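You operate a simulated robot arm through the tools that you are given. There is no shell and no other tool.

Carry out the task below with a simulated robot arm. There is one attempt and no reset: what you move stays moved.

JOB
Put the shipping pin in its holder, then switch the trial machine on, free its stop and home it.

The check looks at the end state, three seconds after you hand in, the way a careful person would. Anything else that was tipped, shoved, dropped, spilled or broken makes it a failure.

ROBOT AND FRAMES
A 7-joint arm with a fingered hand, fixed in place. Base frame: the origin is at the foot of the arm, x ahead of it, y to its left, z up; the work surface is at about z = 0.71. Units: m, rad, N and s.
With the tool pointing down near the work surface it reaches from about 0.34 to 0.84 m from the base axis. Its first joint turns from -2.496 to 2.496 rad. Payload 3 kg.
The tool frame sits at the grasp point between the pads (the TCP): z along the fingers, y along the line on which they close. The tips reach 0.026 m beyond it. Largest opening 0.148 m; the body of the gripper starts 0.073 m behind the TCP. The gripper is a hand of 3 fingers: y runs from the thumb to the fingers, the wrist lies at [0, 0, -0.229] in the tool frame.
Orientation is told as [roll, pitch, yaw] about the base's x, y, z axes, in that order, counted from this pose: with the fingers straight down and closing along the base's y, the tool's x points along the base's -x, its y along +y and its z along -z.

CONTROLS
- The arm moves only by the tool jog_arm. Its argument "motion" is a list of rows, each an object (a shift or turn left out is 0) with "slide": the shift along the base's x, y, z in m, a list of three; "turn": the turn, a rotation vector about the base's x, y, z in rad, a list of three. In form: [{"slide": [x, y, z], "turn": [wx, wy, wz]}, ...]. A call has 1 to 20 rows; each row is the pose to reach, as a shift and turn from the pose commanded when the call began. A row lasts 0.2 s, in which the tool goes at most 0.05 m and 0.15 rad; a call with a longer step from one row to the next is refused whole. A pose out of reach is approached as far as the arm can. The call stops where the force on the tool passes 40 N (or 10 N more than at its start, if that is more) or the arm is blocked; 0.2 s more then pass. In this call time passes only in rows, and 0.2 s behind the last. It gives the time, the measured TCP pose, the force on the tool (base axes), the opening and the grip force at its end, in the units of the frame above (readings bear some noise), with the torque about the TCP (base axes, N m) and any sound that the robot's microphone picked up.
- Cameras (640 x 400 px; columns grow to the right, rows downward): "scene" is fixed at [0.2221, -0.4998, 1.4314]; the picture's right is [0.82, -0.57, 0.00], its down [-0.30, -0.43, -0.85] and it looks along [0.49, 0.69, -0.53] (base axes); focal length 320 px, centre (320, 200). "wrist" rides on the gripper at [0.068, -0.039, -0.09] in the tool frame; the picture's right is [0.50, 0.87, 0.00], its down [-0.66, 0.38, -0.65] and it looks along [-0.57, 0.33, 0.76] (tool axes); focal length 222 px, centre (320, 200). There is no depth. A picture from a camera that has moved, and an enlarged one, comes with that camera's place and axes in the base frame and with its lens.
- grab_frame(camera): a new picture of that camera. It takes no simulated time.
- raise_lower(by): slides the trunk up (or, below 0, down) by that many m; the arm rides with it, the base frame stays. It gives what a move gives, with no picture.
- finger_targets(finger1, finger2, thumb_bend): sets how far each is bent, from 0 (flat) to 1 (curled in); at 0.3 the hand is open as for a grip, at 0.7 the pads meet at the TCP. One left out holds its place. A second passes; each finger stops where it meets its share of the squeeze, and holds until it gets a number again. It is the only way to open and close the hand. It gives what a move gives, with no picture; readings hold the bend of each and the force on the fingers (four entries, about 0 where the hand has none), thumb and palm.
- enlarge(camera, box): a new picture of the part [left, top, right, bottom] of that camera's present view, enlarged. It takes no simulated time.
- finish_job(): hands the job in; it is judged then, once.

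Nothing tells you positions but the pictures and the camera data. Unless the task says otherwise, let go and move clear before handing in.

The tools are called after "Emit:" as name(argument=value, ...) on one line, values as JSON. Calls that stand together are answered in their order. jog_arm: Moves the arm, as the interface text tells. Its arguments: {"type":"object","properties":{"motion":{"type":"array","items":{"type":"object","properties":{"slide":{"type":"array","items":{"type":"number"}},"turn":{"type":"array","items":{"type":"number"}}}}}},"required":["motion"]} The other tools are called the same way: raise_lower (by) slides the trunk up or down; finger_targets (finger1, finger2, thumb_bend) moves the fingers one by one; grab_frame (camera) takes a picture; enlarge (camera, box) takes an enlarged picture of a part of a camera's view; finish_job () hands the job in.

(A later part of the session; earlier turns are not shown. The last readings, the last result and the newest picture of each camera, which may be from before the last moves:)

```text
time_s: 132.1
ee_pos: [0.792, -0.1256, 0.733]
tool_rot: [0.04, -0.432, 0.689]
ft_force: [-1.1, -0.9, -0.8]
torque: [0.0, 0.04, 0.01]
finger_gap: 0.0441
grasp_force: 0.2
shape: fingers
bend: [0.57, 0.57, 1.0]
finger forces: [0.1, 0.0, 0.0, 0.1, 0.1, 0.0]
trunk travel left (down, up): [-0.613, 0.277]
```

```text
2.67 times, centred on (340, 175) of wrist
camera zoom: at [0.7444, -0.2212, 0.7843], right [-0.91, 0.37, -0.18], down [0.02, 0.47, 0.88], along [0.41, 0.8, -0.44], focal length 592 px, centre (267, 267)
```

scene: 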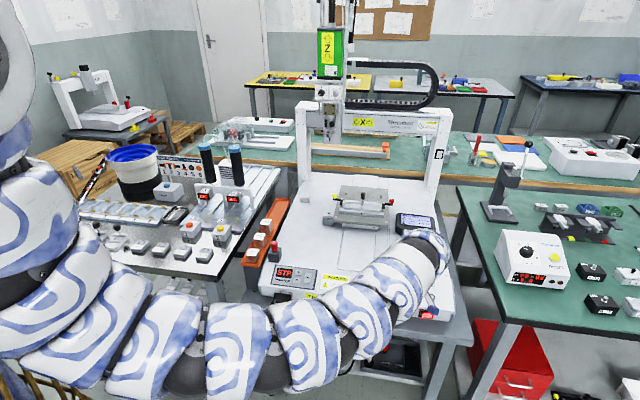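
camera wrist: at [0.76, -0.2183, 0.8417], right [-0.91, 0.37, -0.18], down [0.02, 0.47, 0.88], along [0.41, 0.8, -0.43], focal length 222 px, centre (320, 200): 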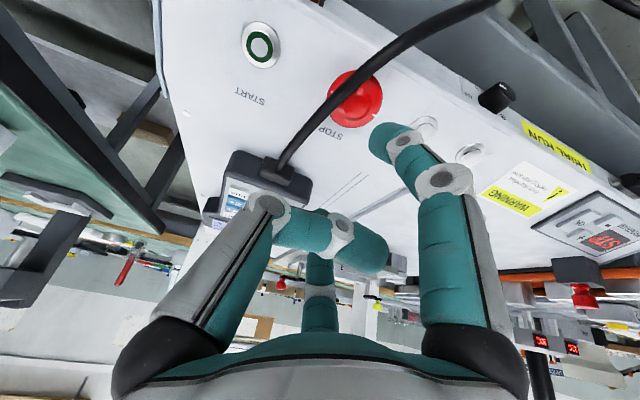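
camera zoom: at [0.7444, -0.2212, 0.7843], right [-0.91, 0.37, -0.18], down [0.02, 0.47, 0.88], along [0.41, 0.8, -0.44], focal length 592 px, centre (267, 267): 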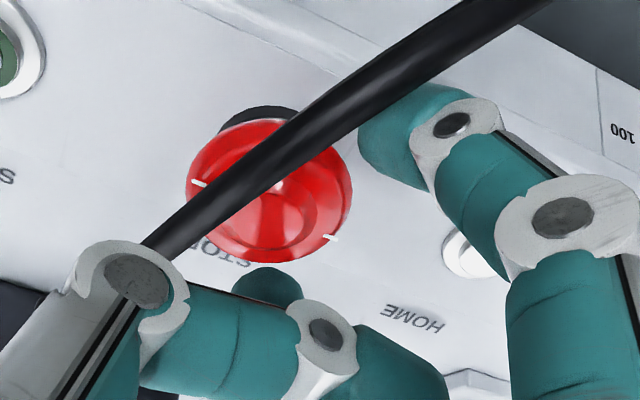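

Emit:
finger_targets(finger1=0.62, finger2=0.62)

Emit:
enlarge(camera="wrist", box=[240, 100, 440, 250])

```text
time_s: 133.1
ee_pos: [0.7929, -0.1255, 0.732]
tool_rot: [0.04, -0.433, 0.689]
ft_force: [-0.8, 1.6, -0.9]
torque: [0.05, 0.04, 0.04]
finger_gap: 0.042
grasp_force: 2.4
shape: fingers
bend: [0.6, 0.59, 1.0]
finger forces: [1.8, 2.6, 0.0, 0.1, 0.1, 0.1]
trunk travel left (down, up): [-0.613, 0.277]
```

```text
2.67 times, centred on (340, 175) of wrist
camera zoom: at [0.7443, -0.2209, 0.7844], right [-0.91, 0.37, -0.18], down [0.02, 0.47, 0.88], along [0.41, 0.8, -0.44], focal length 592 px, centre (267, 267)
```

zoom: 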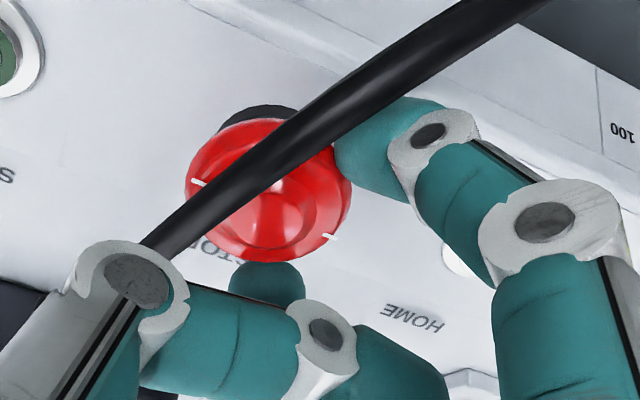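

Both fingers now hold the rim. I'll squeeze harder and then twist clockwise about the button's own axis.

Emit:
finger_targets(finger1=0.75, finger2=0.75)

Emit:
enlarge(camera="wrist", box=[240, 100, 440, 250])

```text
time_s: 134.1
ee_pos: [0.7915, -0.125, 0.7327]
tool_rot: [0.042, -0.433, 0.691]
ft_force: [-6.2, 8.6, -2.8]
torque: [0.09, 0.12, 0.1]
finger_gap: 0.0413
grasp_force: 10.8
shape: fingers
bend: [0.61, 0.6, 1.0]
finger forces: [10.9, 11.0, 0.0, 0.0, 0.0, 0.0]
trunk travel left (down, up): [-0.613, 0.277]
```

```text
2.67 times, centred on (340, 175) of wrist
camera zoom: at [0.7441, -0.2204, 0.7844], right [-0.91, 0.37, -0.18], down [0.02, 0.47, 0.88], along [0.41, 0.8, -0.44], focal length 592 px, centre (267, 267)
```

zoom: 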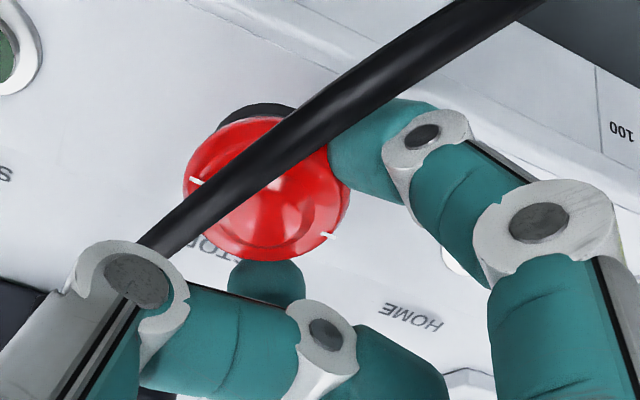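

Emit:
jog_arm(motion=[{"slide": [0, 0, 0], "turn": [0.0359, 0.0359, -0.1087]}, {"slide": [0, 0, 0], "turn": [0.0718, 0.0718, -0.2174]}, {"slide": [0, 0, 0], "turn": [0.1076, 0.1076, -0.3262]}])

Emit:
enlarge(camera="wrist", box=[240, 100, 440, 250])

Emit:
enlarge(camera="scene", box=[260, 240, 340, 300])

```text
time_s: 134.8
ee_pos: [0.792, -0.1258, 0.731]
tool_rot: [0.199, -0.39, 0.301]
ft_force: [-4.4, 10.1, 1.1]
torque: [0.21, 0.1, 0.12]
finger_gap: 0.0415
grasp_force: 11.2
shape: fingers
bend: [0.6, 0.6, 1.0]
finger forces: [11.3, 11.0, 0.1, 0.0, 0.1, 0.1]
trunk travel left (down, up): [-0.613, 0.277]
```

```text
2.67 times, centred on (340, 175) of wrist
camera zoom: at [0.7206, -0.2063, 0.781], right [-0.75, 0.66, -0.03], down [0.25, 0.33, 0.91], along [0.61, 0.68, -0.41], focal length 592 px, centre (267, 267)
```

zoom: 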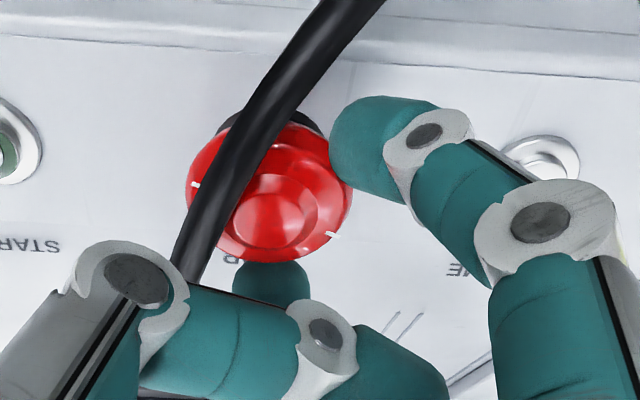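

```text
6.67 times, centred on (300, 270) of scene
camera zoom: at [0.2221, -0.4998, 1.4314], right [0.82, -0.57, 0.0], down [-0.3, -0.43, -0.85], along [0.49, 0.69, -0.53], focal length 2133 px, centre (453, -267)
```

zoom: 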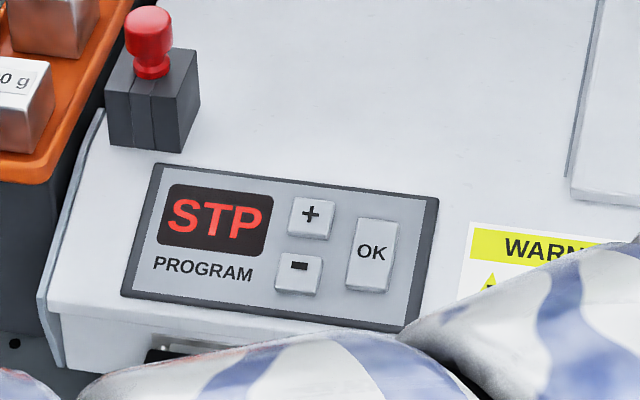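

The white marks are turning with my fingers, so the grip is holding. I'll keep twisting.

Emit:
jog_arm(motion=[{"slide": [0, 0, 0], "turn": [0.0329, 0.0329, -0.0997]}, {"slide": [0, 0, 0], "turn": [0.0658, 0.0658, -0.1993]}])

Emit:
enlarge(camera="wrist", box=[240, 100, 440, 250])

Emit:
enlarge(camera="scene", box=[270, 255, 330, 300])

```text
time_s: 135.4
ee_pos: [0.7917, -0.1255, 0.7329]
tool_rot: [0.281, -0.338, 0.07]
ft_force: [-3.5, 10.8, 6.5]
torque: [0.29, 0.01, 0.14]
finger_gap: 0.0418
grasp_force: 11.3
shape: fingers
bend: [0.61, 0.6, 1.0]
finger forces: [11.1, 11.9, 0.0, 0.1, 0.1, 0.1]
trunk travel left (down, up): [-0.613, 0.277]
```

```text
2.67 times, centred on (340, 175) of wrist
camera zoom: at [0.7085, -0.1941, 0.7813], right [-0.61, 0.79, 0.06], down [0.36, 0.21, 0.91], along [0.71, 0.57, -0.41], focal length 592 px, centre (267, 267)
```

zoom: 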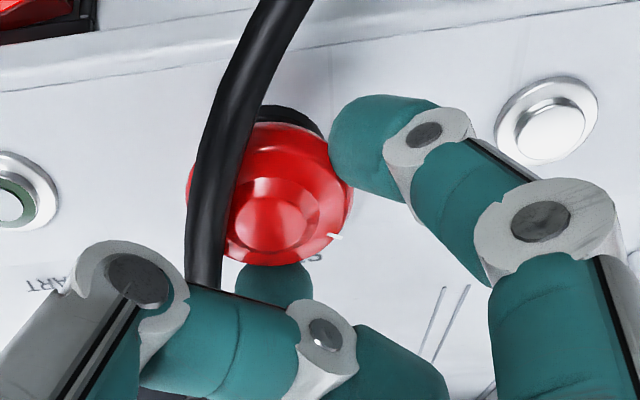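

```text
8.89 times, centred on (300, 278) of scene
camera zoom: at [0.2221, -0.4998, 1.4314], right [0.82, -0.57, 0.0], down [-0.3, -0.43, -0.85], along [0.49, 0.69, -0.53], focal length 2844 px, centre (498, -489)
```

zoom: 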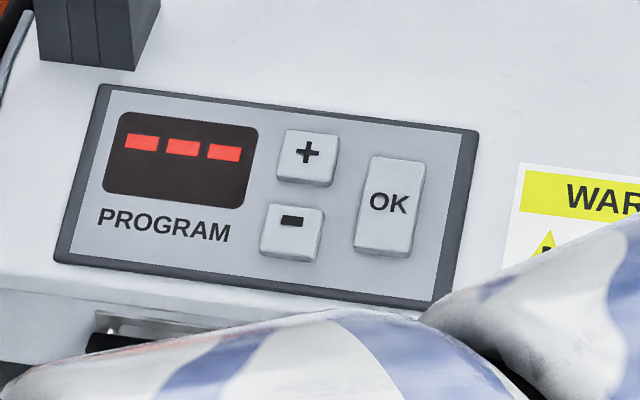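

The display changed from STP to "- - -", so the stop is released. I'll let go gently and back off along the button axis.

Emit:
finger_targets(finger1=0.53, finger2=0.54)

Emit:
enlarge(camera="wrist", box=[240, 100, 440, 250])

Emit:
enlarge(camera="scene", box=[270, 255, 330, 300])

```text
time_s: 136.4
ee_pos: [0.7914, -0.127, 0.7312]
tool_rot: [0.281, -0.336, 0.071]
ft_force: [0.7, 0.5, 0.7]
torque: [0.0, -0.02, -0.03]
finger_gap: 0.047
grasp_force: 0.2
shape: fingers
bend: [0.53, 0.54, 1.0]
finger forces: [0.0, 0.0, 0.1, 0.0, 0.0, 0.0]
trunk travel left (down, up): [-0.613, 0.277]
```

```text
2.67 times, centred on (340, 175) of wrist
camera zoom: at [0.7086, -0.1948, 0.7803], right [-0.61, 0.79, 0.06], down [0.36, 0.21, 0.91], along [0.71, 0.57, -0.41], focal length 592 px, centre (267, 267)
```

zoom: 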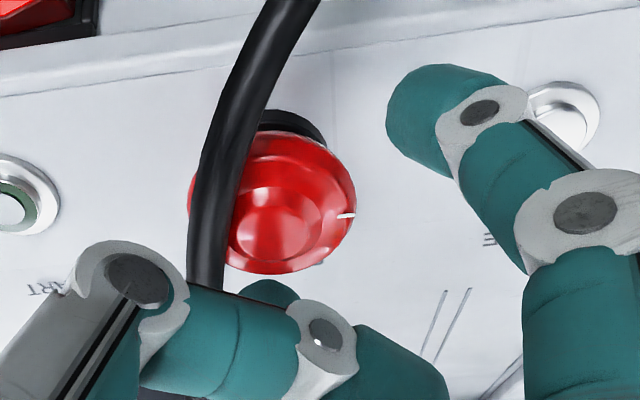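

```text
8.89 times, centred on (300, 278) of scene
camera zoom: at [0.2221, -0.4998, 1.4314], right [0.82, -0.57, 0.0], down [-0.3, -0.43, -0.85], along [0.49, 0.69, -0.53], focal length 2844 px, centre (498, -489)
```

zoom: 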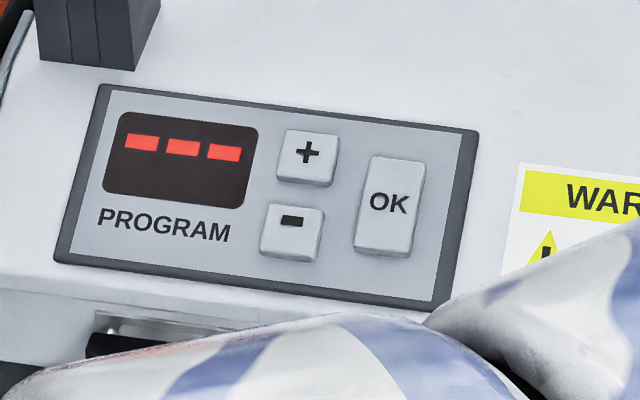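

Emit:
raise_lower(by=0.06)

Emit:
grab_frame(camera="wrist")

Emit:
grab_frame(camera="scene")

```text
time_s: 137.4
ee_pos: [0.7928, -0.1256, 0.7917]
tool_rot: [0.281, -0.334, 0.069]
ft_force: [0.1, -0.5, 0.7]
torque: [-0.02, -0.02, -0.01]
finger_gap: 0.0472
grasp_force: 0.0
shape: fingers
bend: [0.53, 0.54, 1.0]
finger forces: [0.0, 0.1, 0.0, 0.0, 0.1, 0.0]
trunk travel left (down, up): [-0.673, 0.217]
```

```text
taken
camera wrist: at [0.7086, -0.1948, 0.8402], right [-0.61, 0.79, 0.06], down [0.36, 0.21, 0.91], along [0.71, 0.57, -0.41], focal length 222 px, centre (320, 200)
```

wrist: 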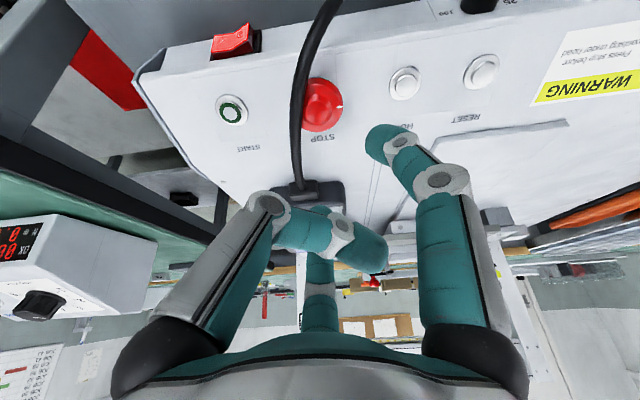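

```text
taken
```

scene: 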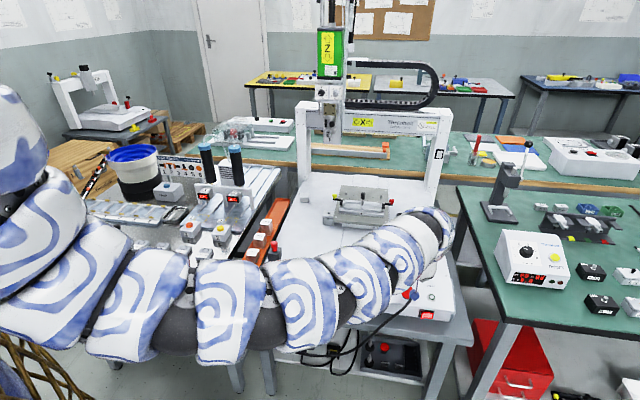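

Next is HOME, triangulated at about (0.756, -0.065, 0.693) on the sloped strip. I'll raise, use the thumb as pointer with both fingers curled, and rotate so the hand stays away from the cable.

Emit:
raise_lower(by=0.04)

Emit:
jog_arm(motion=[{"slide": [-0.005, 0.01, 0.0], "turn": [-0.035, -0.035, 0.106]}, {"slide": [-0.012, 0.02, 0.0], "turn": [-0.07, -0.07, 0.212]}, {"slide": [-0.018, 0.03, 0.0], "turn": [-0.105, -0.105, 0.318]}, {"slide": [-0.024, 0.04, 0.0], "turn": [-0.14, -0.14, 0.424]}, {"slide": [-0.03, 0.05, 0.0], "turn": [-0.175, -0.175, 0.53]}, {"slide": [-0.036, 0.06, 0.0], "turn": [-0.209, -0.209, 0.634]}])

Emit:
finger_targets(finger1=1.0, finger2=1.0, thumb_bend=0.5)

Emit:
grab_frame(camera="wrist")

Emit:
grab_frame(camera="scene")

```text
time_s: 138.3
ee_pos: [0.7915, -0.1259, 0.8311]
tool_rot: [0.281, -0.334, 0.07]
ft_force: [0.5, 0.1, 0.0]
torque: [-0.02, -0.03, 0.0]
finger_gap: 0.0467
grasp_force: 0.0
shape: fingers
bend: [0.53, 0.54, 1.0]
finger forces: [0.0, 0.0, 0.1, 0.0, 0.0, 0.0]
trunk travel left (down, up): [-0.713, 0.177]
```

```text
time_s: 139.7
ee_pos: [0.7567, -0.066, 0.8302]
tool_rot: [-0.014, -0.435, 0.824]
ft_force: [1.1, -0.4, 0.0]
torque: [0.03, 0.02, 0.02]
finger_gap: 0.0471
grasp_force: 0.1
shape: fingers
bend: [0.53, 0.54, 1.0]
finger forces: [0.0, 0.0, 0.0, 0.1, 0.0, 0.0]
trunk travel left (down, up): [-0.713, 0.177]
```

```text
time_s: 140.7
ee_pos: [0.7558, -0.0661, 0.8312]
tool_rot: [-0.015, -0.435, 0.821]
ft_force: [-0.9, 0.2, 0.7]
torque: [0.01, 0.0, 0.01]
finger_gap: 0.0001
grasp_force: 0.1
shape: fingers
bend: [0.7, 0.7, 0.79]
finger forces: [0.0, 0.1, 0.0, 0.0, 0.1, 0.0]
trunk travel left (down, up): [-0.713, 0.177]
```

```text
taken
camera wrist: at [0.7167, -0.1657, 0.8849], right [-0.94, 0.26, -0.22], down [-0.06, 0.5, 0.86], along [0.34, 0.83, -0.45], focal length 222 px, centre (320, 200)
```

wrist: 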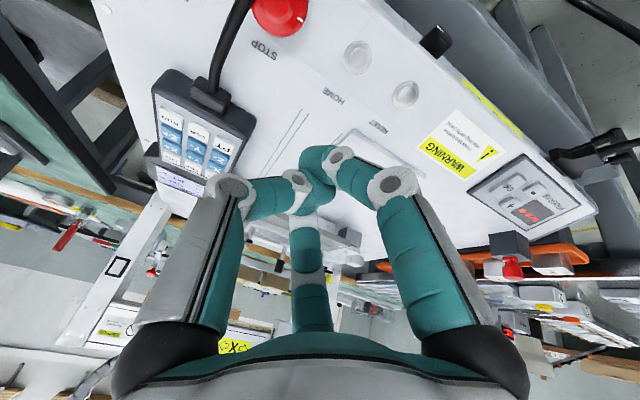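

```text
taken
```

scene: 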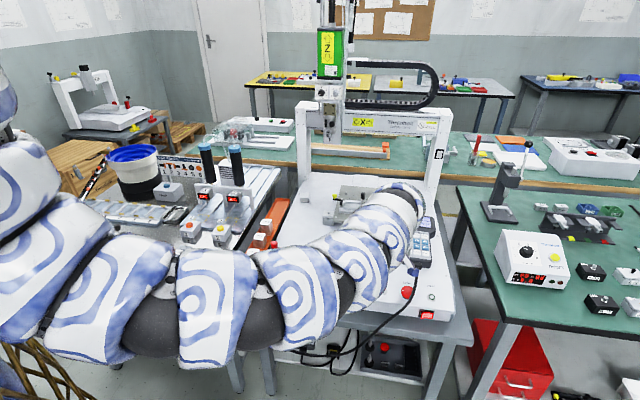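

The fingers met in the middle. I'll open them all first and then curl the two fingers again.

Emit:
finger_targets(finger1=0.4, finger2=0.4, thumb_bend=0.45)

Emit:
finger_targets(finger1=0.4, finger2=0.4, thumb_bend=0.45)

Emit:
finger_targets(finger1=1.0, finger2=1.0)

Emit:
grab_frame(camera="wrist")

```text
time_s: 141.7
ee_pos: [0.7561, -0.0682, 0.8327]
tool_rot: [-0.014, -0.434, 0.821]
ft_force: [-0.3, 1.0, 0.2]
torque: [-0.01, -0.02, 0.0]
finger_gap: 0.0863
grasp_force: 0.0
shape: fingers
bend: [0.4, 0.4, 0.45]
finger forces: [0.0, 0.1, 0.0, 0.1, 0.0, 0.0]
trunk travel left (down, up): [-0.713, 0.177]
```

```text
time_s: 142.7
ee_pos: [0.7552, -0.0671, 0.8306]
tool_rot: [-0.014, -0.435, 0.82]
ft_force: [0.0, -0.2, 0.1]
torque: [0.03, 0.01, -0.02]
finger_gap: 0.0865
grasp_force: 0.1
shape: fingers
bend: [0.4, 0.4, 0.45]
finger forces: [0.0, 0.0, 0.1, 0.0, 0.0, 0.1]
trunk travel left (down, up): [-0.713, 0.177]
```

```text
time_s: 143.7
ee_pos: [0.7564, -0.0672, 0.831]
tool_rot: [-0.014, -0.436, 0.82]
ft_force: [0.4, -0.8, -0.5]
torque: [0.0, 0.02, 0.03]
finger_gap: 0.0365
grasp_force: 0.1
shape: fingers
bend: [0.78, 0.78, 0.45]
finger forces: [0.0, 0.0, 0.1, 0.0, 0.0, 0.0]
trunk travel left (down, up): [-0.713, 0.177]
```

```text
taken
camera wrist: at [0.7167, -0.1658, 0.8848], right [-0.94, 0.26, -0.22], down [-0.06, 0.5, 0.86], along [0.34, 0.83, -0.45], focal length 222 px, centre (320, 200)
```

wrist: 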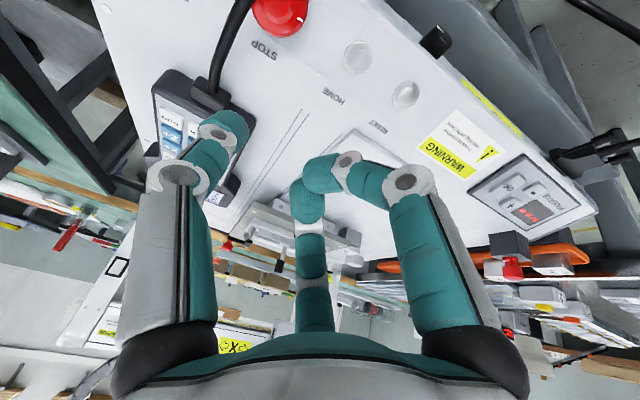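

Emit:
finger_targets(finger2=0.45)

Emit:
finger_targets(finger1=1.0)

Emit:
finger_targets(finger2=1.0)

Emit:
grab_frame(camera="wrist")

Emit:
enlarge(camera="wrist", box=[160, 0, 460, 200])

```text
time_s: 144.7
ee_pos: [0.7557, -0.0679, 0.8324]
tool_rot: [-0.015, -0.433, 0.82]
ft_force: [0.7, 0.3, -0.1]
torque: [0.01, 0.03, -0.01]
finger_gap: 0.0599
grasp_force: 0.2
shape: fingers
bend: [1.0, 0.45, 0.45]
finger forces: [0.0, 0.1, 0.1, 0.0, 0.1, 0.0]
trunk travel left (down, up): [-0.713, 0.177]
```

```text
time_s: 145.7
ee_pos: [0.7566, -0.0673, 0.8313]
tool_rot: [-0.014, -0.436, 0.82]
ft_force: [0.5, -0.3, 0.4]
torque: [-0.01, -0.01, 0.0]
finger_gap: 0.0602
grasp_force: 0.1
shape: fingers
bend: [1.0, 0.45, 0.45]
finger forces: [0.0, 0.0, 0.0, 0.0, 0.1, 0.0]
trunk travel left (down, up): [-0.713, 0.177]
```

```text
time_s: 146.7
ee_pos: [0.7557, -0.0668, 0.831]
tool_rot: [-0.015, -0.434, 0.82]
ft_force: [-1.2, 0.4, 0.6]
torque: [0.03, -0.04, -0.02]
finger_gap: 0.0647
grasp_force: 0.0
shape: fingers
bend: [1.0, 0.91, 0.45]
finger forces: [0.0, 0.1, 0.0, 0.0, 0.0, 0.1]
trunk travel left (down, up): [-0.713, 0.177]
```

```text
taken
camera wrist: at [0.7167, -0.1658, 0.8848], right [-0.94, 0.26, -0.22], down [-0.06, 0.5, 0.86], along [0.34, 0.83, -0.45], focal length 222 px, centre (320, 200)
```

wrist: 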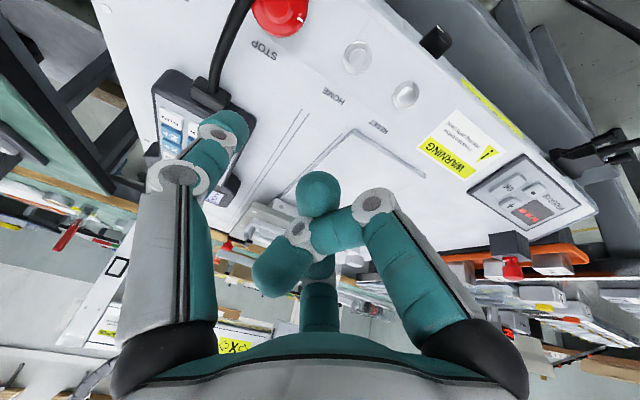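

```text
2.00 times, centred on (310, 100) of wrist
camera zoom: at [0.7167, -0.1658, 0.8848], right [-0.94, 0.26, -0.22], down [-0.06, 0.5, 0.86], along [0.34, 0.83, -0.45], focal length 444 px, centre (340, 400)
```

zoom: 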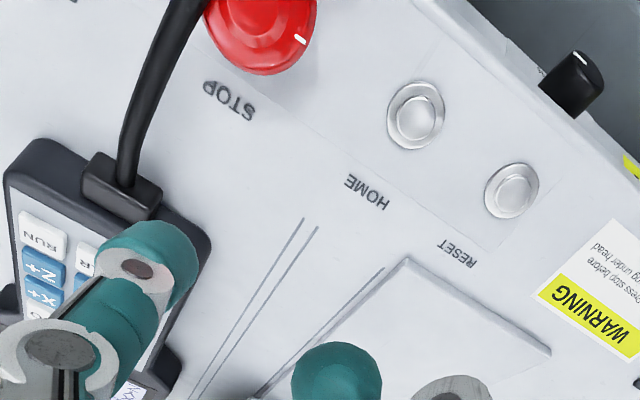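

Thumb pointer set, with both fingers curled. I'll raise the trunk for inner reach and bring the thumb tip to just above HOME along the strip's normal.

Emit:
raise_lower(by=0.08)

Emit:
jog_arm(motion=[{"slide": [-0.01, 0.004, -0.03]}, {"slide": [-0.025, 0.008, -0.06]}, {"slide": [-0.04, 0.012, -0.09]}, {"slide": [-0.055, 0.016, -0.12]}])

Emit:
grab_frame(camera="wrist")

Emit:
grab_frame(camera="scene")

```text
time_s: 147.8
ee_pos: [0.7557, -0.0674, 0.9118]
tool_rot: [-0.014, -0.435, 0.818]
ft_force: [0.0, 0.4, 0.2]
torque: [0.0, 0.0, -0.01]
finger_gap: 0.0646
grasp_force: 0.0
shape: fingers
bend: [1.0, 0.91, 0.45]
finger forces: [0.1, 0.1, 0.0, 0.1, 0.0, 0.1]
trunk travel left (down, up): [-0.793, 0.097]
```

```text
time_s: 148.8
ee_pos: [0.704, -0.0529, 0.7923]
tool_rot: [-0.012, -0.44, 0.814]
ft_force: [-0.5, 1.3, -0.5]
torque: [-0.19, -0.07, -0.06]
finger_gap: 0.0648
grasp_force: 0.1
shape: fingers
bend: [1.0, 0.91, 0.45]
finger forces: [0.0, 0.0, 0.0, 0.0, 0.1, 0.0]
trunk travel left (down, up): [-0.793, 0.097]
```

```text
taken
camera wrist: at [0.664, -0.152, 0.8457], right [-0.94, 0.27, -0.22], down [-0.06, 0.5, 0.87], along [0.34, 0.83, -0.45], focal length 222 px, centre (320, 200)
```

wrist: 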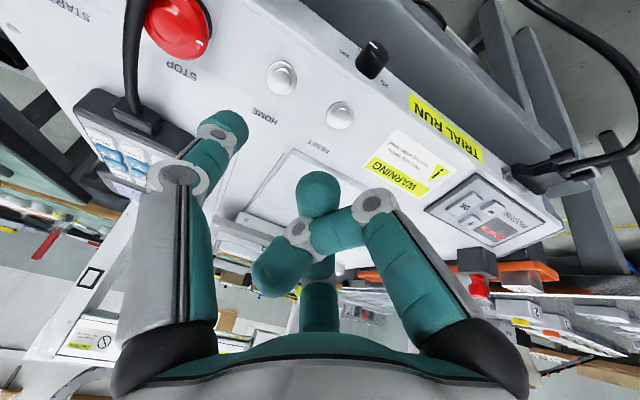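

```text
taken
```

scene: 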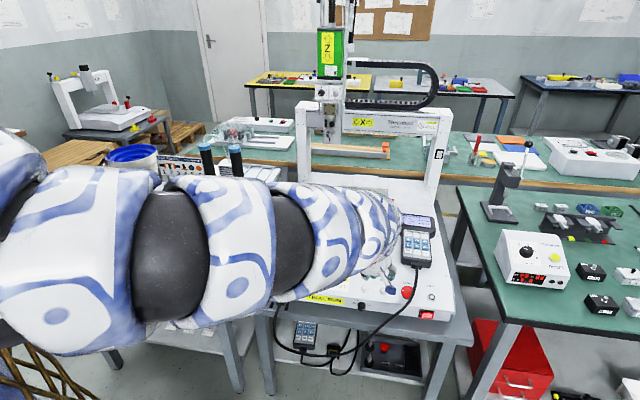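

Emit:
jog_arm(motion=[{"slide": [-0.012, -0.001, -0.006]}, {"slide": [-0.018, 0.001, -0.017]}, {"slide": [-0.015, 0.004, -0.026]}])

Emit:
grab_frame(camera="wrist")

Emit:
enlarge(camera="wrist", box=[180, 40, 380, 190])

Emit:
enlarge(camera="scene", box=[340, 240, 440, 330])

```text
time_s: 149.7
ee_pos: [0.6865, -0.0483, 0.7649]
tool_rot: [-0.016, -0.432, 0.821]
ft_force: [-0.3, 0.4, -0.6]
torque: [0.01, 0.0, 0.02]
finger_gap: 0.0648
grasp_force: 0.0
shape: fingers
bend: [1.0, 0.91, 0.45]
finger forces: [0.1, 0.1, 0.0, 0.0, 0.0, 0.0]
trunk travel left (down, up): [-0.793, 0.097]
```

```text
taken
camera wrist: at [0.6475, -0.1468, 0.8192], right [-0.94, 0.26, -0.22], down [-0.06, 0.5, 0.86], along [0.34, 0.82, -0.45], focal length 222 px, centre (320, 200)
```

wrist: 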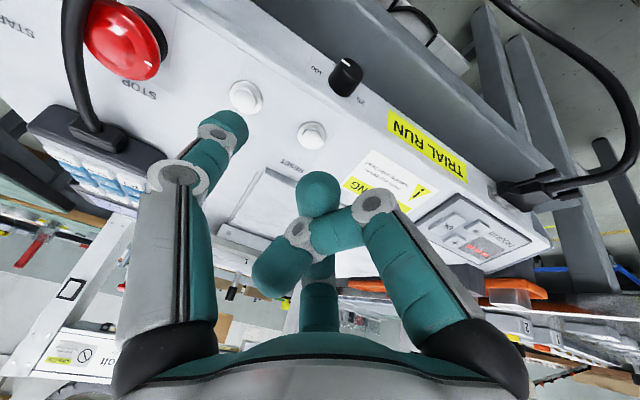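

```text
2.67 times, centred on (280, 115) of wrist
camera zoom: at [0.6475, -0.1468, 0.8192], right [-0.94, 0.26, -0.22], down [-0.06, 0.5, 0.86], along [0.34, 0.82, -0.45], focal length 592 px, centre (427, 427)
```

zoom: 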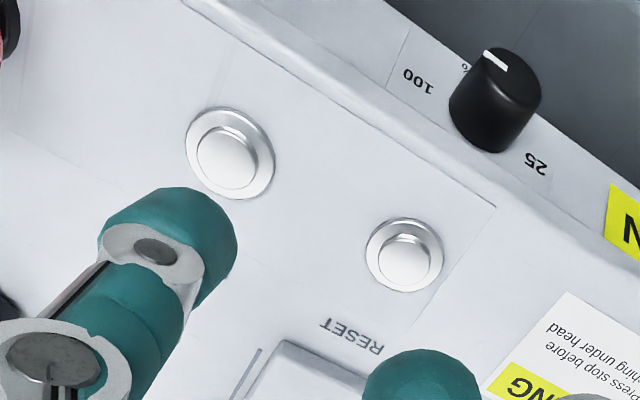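

```text
4.44 times, centred on (390, 285) of scene
camera zoom: at [0.2221, -0.4998, 1.4314], right [0.82, -0.57, 0.0], down [-0.3, -0.43, -0.85], along [0.49, 0.69, -0.53], focal length 1422 px, centre (9, -178)
```

zoom: 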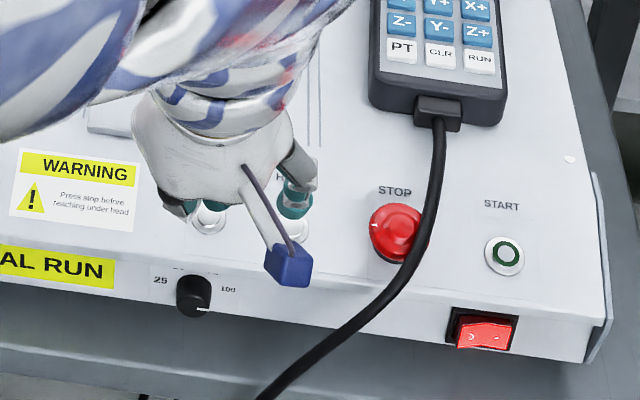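

Emit:
jog_arm(motion=[{"slide": [0.005, 0.001, -0.009]}, {"slide": [0.008, 0.004, -0.018]}, {"slide": [0.0102, 0.0062, -0.025]}])

Emit:
enlarge(camera="wrist", box=[180, 60, 380, 210])

Emit:
enlarge(camera="scene", box=[340, 240, 440, 330])

```text
time_s: 150.4
ee_pos: [0.6961, -0.0427, 0.7407]
tool_rot: [-0.014, -0.434, 0.82]
ft_force: [0.0, -0.3, 0.7]
torque: [-0.01, -0.01, 0.0]
finger_gap: 0.0646
grasp_force: 0.0
shape: fingers
bend: [1.0, 0.91, 0.45]
finger forces: [0.0, 0.0, 0.0, 0.0, 0.0, 0.1]
trunk travel left (down, up): [-0.793, 0.097]
```

```text
2.67 times, centred on (280, 135) of wrist
camera zoom: at [0.6575, -0.1406, 0.7938], right [-0.94, 0.26, -0.22], down [-0.06, 0.5, 0.86], along [0.34, 0.82, -0.45], focal length 592 px, centre (427, 373)
```

zoom: 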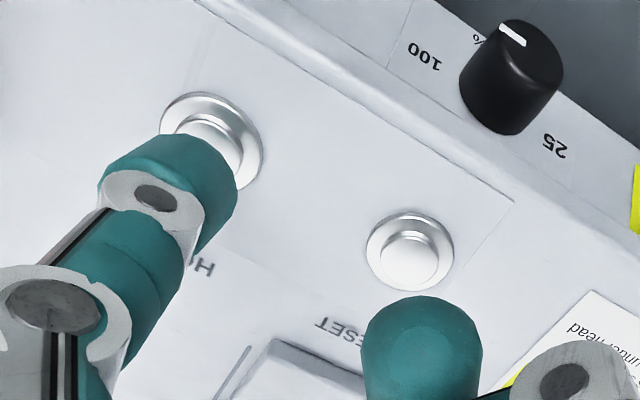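

```text
4.44 times, centred on (390, 285) of scene
camera zoom: at [0.2221, -0.4998, 1.4314], right [0.82, -0.57, 0.0], down [-0.3, -0.43, -0.85], along [0.49, 0.69, -0.53], focal length 1422 px, centre (9, -178)
```

zoom: 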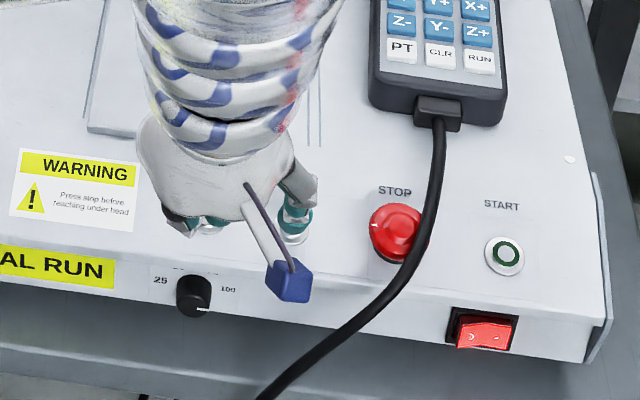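

The thumb tip lines up with HOME. I'll press along the strip's normal in small steps.

Emit:
jog_arm(motion=[{"slide": [0.0009, 0.0009, -0.0027]}, {"slide": [0.0018, 0.0018, -0.0054]}])

Emit:
enlarge(camera="wrist", box=[180, 60, 380, 210])

Emit:
grab_frame(camera="scene")

```text
time_s: 151.1
ee_pos: [0.6979, -0.041, 0.7349]
tool_rot: [-0.012, -0.432, 0.82]
ft_force: [-0.2, 0.4, -0.6]
torque: [-0.01, 0.0, 0.0]
finger_gap: 0.0651
grasp_force: 0.0
shape: fingers
bend: [1.0, 0.91, 0.45]
finger forces: [0.0, 0.0, 0.0, 0.0, 0.0, 0.1]
trunk travel left (down, up): [-0.793, 0.097]
```

```text
2.67 times, centred on (280, 135) of wrist
camera zoom: at [0.6591, -0.1392, 0.7883], right [-0.94, 0.26, -0.22], down [-0.06, 0.5, 0.86], along [0.34, 0.82, -0.45], focal length 592 px, centre (427, 373)
```

zoom: 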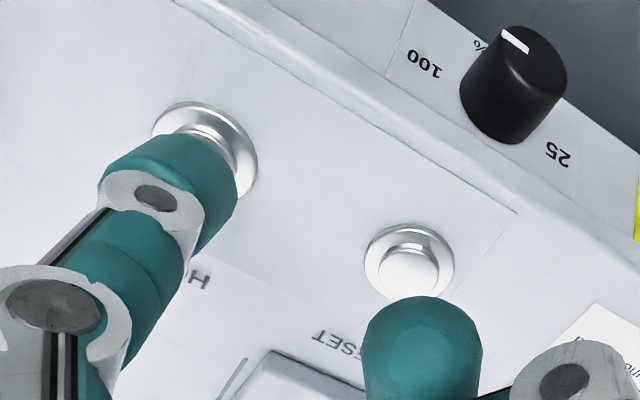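

```text
taken
```

scene: 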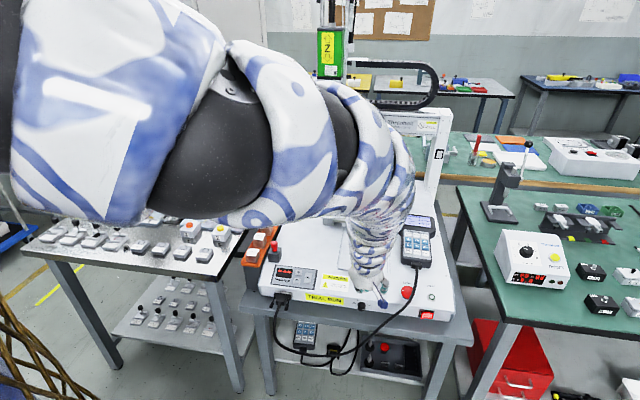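

Emit:
jog_arm(motion=[{"slide": [0.0007, 0.0007, -0.002]}, {"slide": [0.0013, 0.0013, -0.004]}])

Emit:
enlarge(camera="wrist", box=[180, 60, 380, 210])

```text
time_s: 151.7
ee_pos: [0.7004, -0.0382, 0.7299]
tool_rot: [-0.017, -0.435, 0.821]
ft_force: [0.0, 0.0, -0.1]
torque: [0.01, -0.01, 0.0]
finger_gap: 0.0648
grasp_force: 0.0
shape: fingers
bend: [1.0, 0.91, 0.45]
finger forces: [0.0, 0.0, 0.0, 0.1, 0.0, 0.0]
trunk travel left (down, up): [-0.793, 0.097]
```

```text
2.67 times, centred on (280, 135) of wrist
camera zoom: at [0.6608, -0.1373, 0.7845], right [-0.94, 0.26, -0.22], down [-0.07, 0.5, 0.86], along [0.34, 0.83, -0.45], focal length 592 px, centre (427, 373)
```

zoom: 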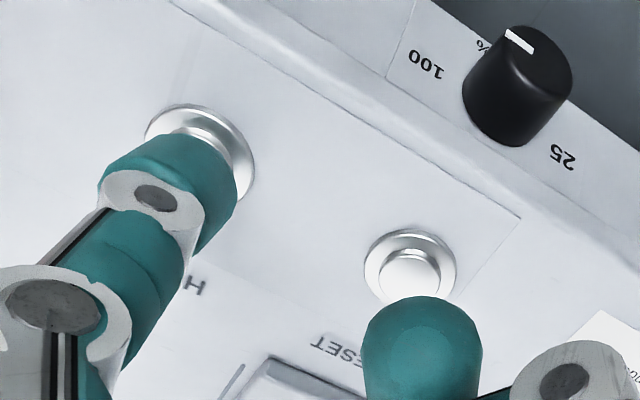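

Emit:
jog_arm(motion=[{"slide": [0.0007, 0.0007, -0.002]}, {"slide": [0.0013, 0.0013, -0.004]}])

Emit:
enlarge(camera="wrist", box=[180, 60, 380, 210])

Emit:
enlarge(camera="scene", box=[260, 230, 440, 330])

```text
time_s: 152.2
ee_pos: [0.7003, -0.0378, 0.7276]
tool_rot: [-0.017, -0.435, 0.821]
ft_force: [0.1, -0.5, 0.0]
torque: [-0.06, -0.05, -0.03]
finger_gap: 0.0648
grasp_force: 0.1
shape: fingers
bend: [1.0, 0.91, 0.45]
finger forces: [0.1, 0.1, 0.1, 0.1, 0.6, 0.0]
trunk travel left (down, up): [-0.793, 0.097]
```

```text
2.67 times, centred on (280, 135) of wrist
camera zoom: at [0.6614, -0.1358, 0.7809], right [-0.94, 0.26, -0.22], down [-0.06, 0.5, 0.86], along [0.34, 0.83, -0.45], focal length 592 px, centre (427, 373)
```

zoom: 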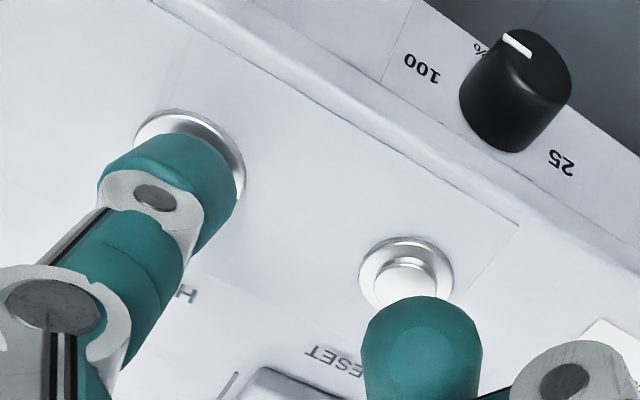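

```text
3.56 times, centred on (350, 280) of scene
camera zoom: at [0.2221, -0.4998, 1.4314], right [0.82, -0.57, 0.0], down [-0.3, -0.43, -0.85], along [0.49, 0.69, -0.53], focal length 1138 px, centre (213, -84)
```

zoom: 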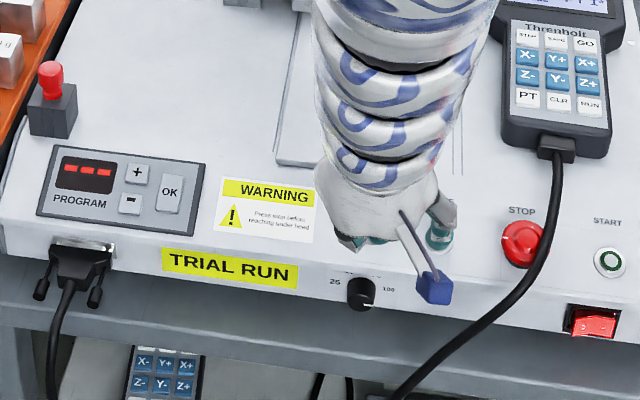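

Emit:
jog_arm(motion=[{"slide": [0.0009, 0.0009, -0.0027]}])

Emit:
enlarge(camera="scene", box=[260, 230, 440, 330])

```text
time_s: 152.7
ee_pos: [0.7011, -0.0365, 0.7245]
tool_rot: [-0.014, -0.435, 0.818]
ft_force: [-2.6, -1.7, 5.3]
torque: [-0.22, -0.22, -0.13]
finger_gap: 0.0652
grasp_force: 3.6
shape: fingers
bend: [1.0, 0.91, 0.45]
finger forces: [0.0, 0.0, 0.0, 0.0, 5.9, 0.0]
trunk travel left (down, up): [-0.793, 0.097]
heard: click
```

```text
3.56 times, centred on (350, 280) of scene
camera zoom: at [0.2221, -0.4998, 1.4314], right [0.82, -0.57, 0.0], down [-0.3, -0.43, -0.85], along [0.49, 0.69, -0.53], focal length 1138 px, centre (213, -84)
```

zoom: 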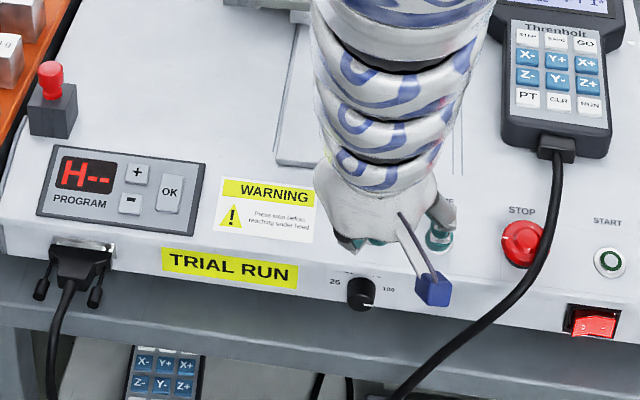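

There was a click and the display shows "H--": homing has started. I'll retreat toward the front, away from the moving parts.

Emit:
jog_arm(motion=[{"slide": [-0.004, -0.004, 0.012]}, {"slide": [-0.009, -0.009, 0.027]}, {"slide": [-0.012, -0.012, 0.04]}])

Emit:
grab_frame(camera="scene")

Emit:
grab_frame(camera="wrist")

```text
time_s: 153.4
ee_pos: [0.69, -0.0476, 0.7644]
tool_rot: [-0.015, -0.434, 0.822]
ft_force: [-0.8, 0.5, -0.3]
torque: [-0.04, 0.03, -0.02]
finger_gap: 0.065
grasp_force: 0.0
shape: fingers
bend: [1.0, 0.91, 0.45]
finger forces: [0.0, 0.1, 0.0, 0.1, 0.1, 0.1]
trunk travel left (down, up): [-0.793, 0.097]
```

```text
taken
```

scene: 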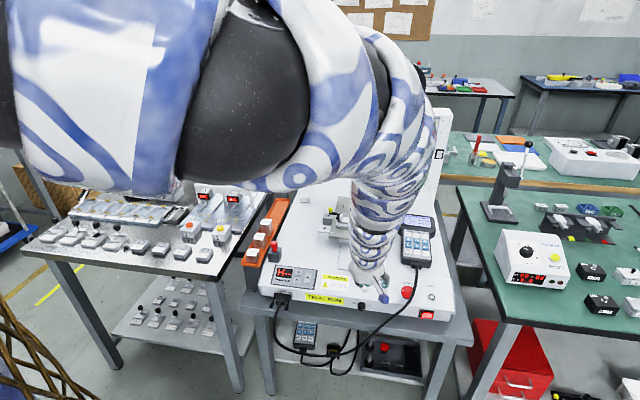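

```text
taken
camera wrist: at [0.6514, -0.146, 0.8188], right [-0.94, 0.26, -0.22], down [-0.06, 0.5, 0.86], along [0.34, 0.83, -0.45], focal length 222 px, centre (320, 200)
```

wrist: 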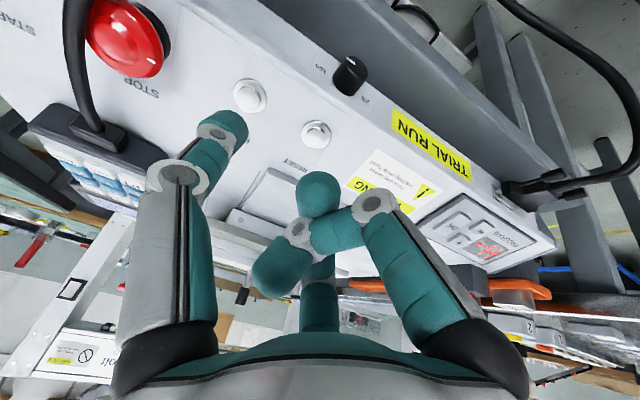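

Emit:
raise_lower(by=0.09)

Emit:
enlarge(camera="scene", box=[260, 180, 460, 330])

Emit:
grab_frame(camera="wrist")

```text
time_s: 154.7
ee_pos: [0.6907, -0.0479, 0.8552]
tool_rot: [-0.015, -0.436, 0.82]
ft_force: [0.1, -0.2, 0.0]
torque: [0.02, -0.01, -0.01]
finger_gap: 0.065
grasp_force: 0.0
shape: fingers
bend: [1.0, 0.91, 0.45]
finger forces: [0.0, 0.0, 0.0, 0.0, 0.0, 0.1]
trunk travel left (down, up): [-0.883, 0.007]
```

```text
2.67 times, centred on (360, 255) of scene
camera zoom: at [0.2221, -0.4998, 1.4314], right [0.82, -0.57, 0.0], down [-0.3, -0.43, -0.85], along [0.49, 0.69, -0.53], focal length 853 px, centre (213, 53)
```

zoom: 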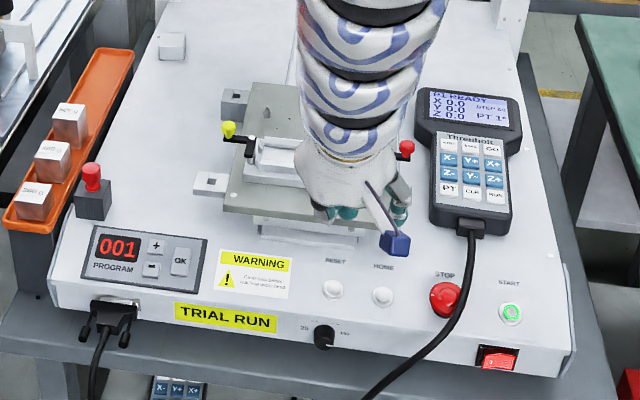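

```text
taken
camera wrist: at [0.6513, -0.1461, 0.9084], right [-0.94, 0.26, -0.22], down [-0.06, 0.5, 0.86], along [0.34, 0.83, -0.45], focal length 222 px, centre (320, 200)
```

wrist: 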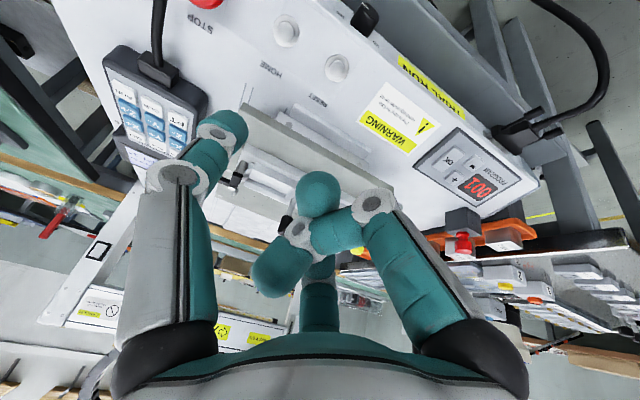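

Homing is finished: the display shows 001 and the pendant reads READY with X, Y and Z at 0.0. I'll now move the hand well clear.

Emit:
jog_arm(motion=[{"slide": [-0.01, -0.015, 0.01]}, {"slide": [-0.02, -0.03, 0.02]}])

Emit:
enlarge(camera="scene", box=[260, 180, 460, 330])

```text
time_s: 155.3
ee_pos: [0.6716, -0.0777, 0.8749]
tool_rot: [-0.016, -0.434, 0.823]
ft_force: [-0.5, -0.7, 0.0]
torque: [0.02, 0.01, -0.02]
finger_gap: 0.0649
grasp_force: 0.0
shape: fingers
bend: [1.0, 0.91, 0.45]
finger forces: [0.1, 0.1, 0.1, 0.0, 0.0, 0.0]
trunk travel left (down, up): [-0.883, 0.007]
```

```text
2.67 times, centred on (360, 255) of scene
camera zoom: at [0.2221, -0.4998, 1.4314], right [0.82, -0.57, 0.0], down [-0.3, -0.43, -0.85], along [0.49, 0.69, -0.53], focal length 853 px, centre (213, 53)
```

zoom: 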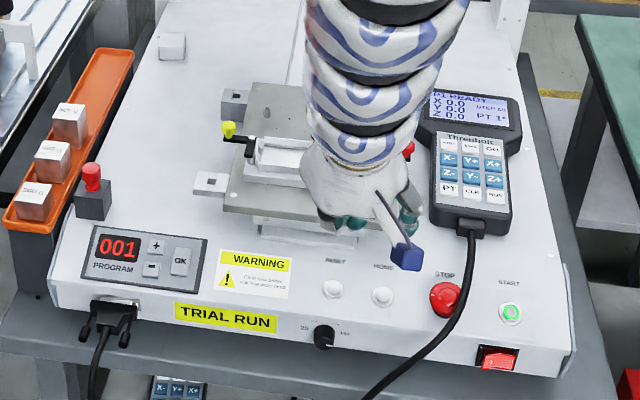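

Emit:
jog_arm(motion=[{"slide": [-0.005, -0.03, 0.005]}, {"slide": [-0.01, -0.06, 0.01]}, {"slide": [-0.015, -0.09, 0.015]}, {"slide": [-0.02, -0.12, 0.02]}, {"slide": [-0.025, -0.15, 0.025]}])

Emit:
grab_frame(camera="scene")

Emit:
grab_frame(camera="wrist")

```text
time_s: 156.5
ee_pos: [0.6559, -0.2307, 0.8908]
tool_rot: [-0.012, -0.432, 0.823]
ft_force: [0.4, 0.1, 0.0]
torque: [0.02, -0.01, 0.01]
finger_gap: 0.0648
grasp_force: 0.1
shape: fingers
bend: [1.0, 0.91, 0.45]
finger forces: [0.0, 0.0, 0.1, 0.1, 0.0, 0.0]
out of reach, approached as far as the arm can: row 2, 3, 4, 5
trunk travel left (down, up): [-0.883, 0.007]
```

```text
taken
```

scene: 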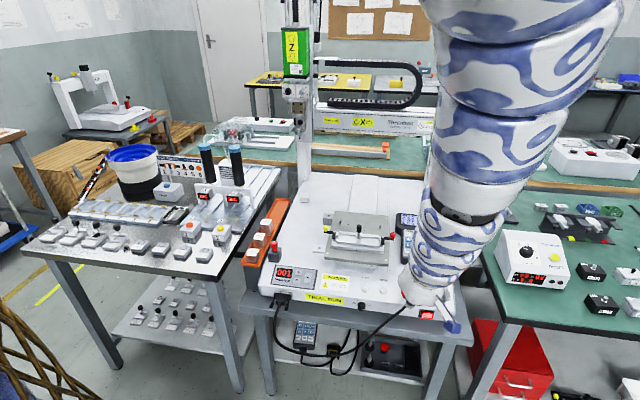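

```text
taken
camera wrist: at [0.6167, -0.3284, 0.9442], right [-0.94, 0.26, -0.22], down [-0.06, 0.5, 0.86], along [0.34, 0.83, -0.45], focal length 222 px, centre (320, 200)
```

wrist: 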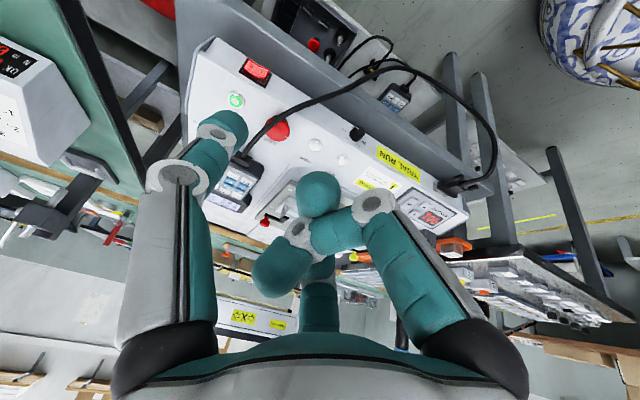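

The hand is clear in front of the machine. I'll do a final check of the whole scene before handing in.

Emit:
enlarge(camera="scene", box=[240, 170, 420, 310])

Emit:
enlarge(camera="scene", box=[20, 130, 290, 290])

Emit:
enlarge(camera="wrist", box=[190, 40, 480, 240])

Emit:
enlarge(camera="scene", box=[262, 228, 294, 260])

```text
2.86 times, centred on (330, 240) of scene
camera zoom: at [0.2221, -0.4998, 1.4314], right [0.82, -0.57, 0.0], down [-0.3, -0.43, -0.85], along [0.49, 0.69, -0.53], focal length 914 px, centre (291, 86)
```

zoom: 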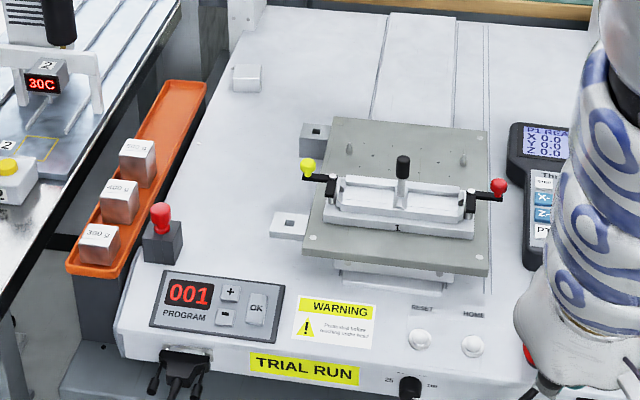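

```text
2.37 times, centred on (155, 210) of scene
camera zoom: at [0.2221, -0.4998, 1.4314], right [0.82, -0.57, 0.0], down [-0.3, -0.43, -0.85], along [0.49, 0.69, -0.53], focal length 758 px, centre (711, 176)
```

zoom: 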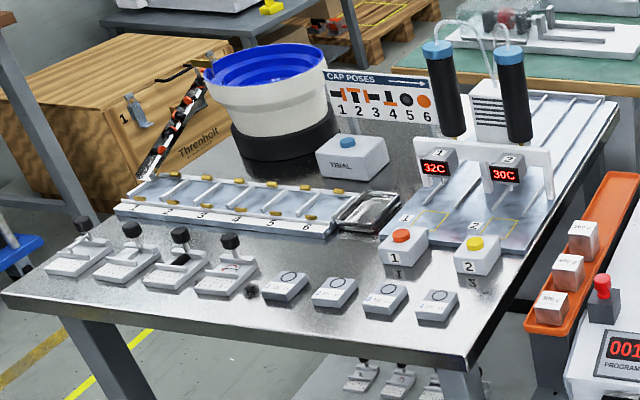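

```text
2.00 times, centred on (335, 140) of wrist
camera zoom: at [0.6167, -0.3284, 0.9442], right [-0.94, 0.26, -0.22], down [-0.06, 0.5, 0.86], along [0.34, 0.83, -0.45], focal length 444 px, centre (290, 320)
```

zoom: 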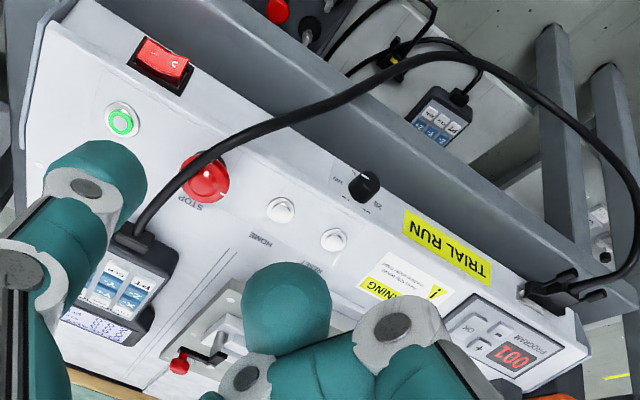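

```text
12.50 times, centred on (278, 244) of scene
camera zoom: at [0.2221, -0.4998, 1.4314], right [0.82, -0.57, 0.0], down [-0.3, -0.43, -0.85], along [0.49, 0.69, -0.53], focal length 4000 px, centre (845, -350)
```

zoom: 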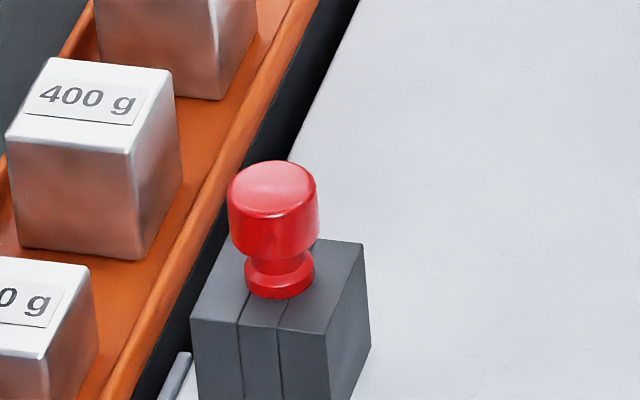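

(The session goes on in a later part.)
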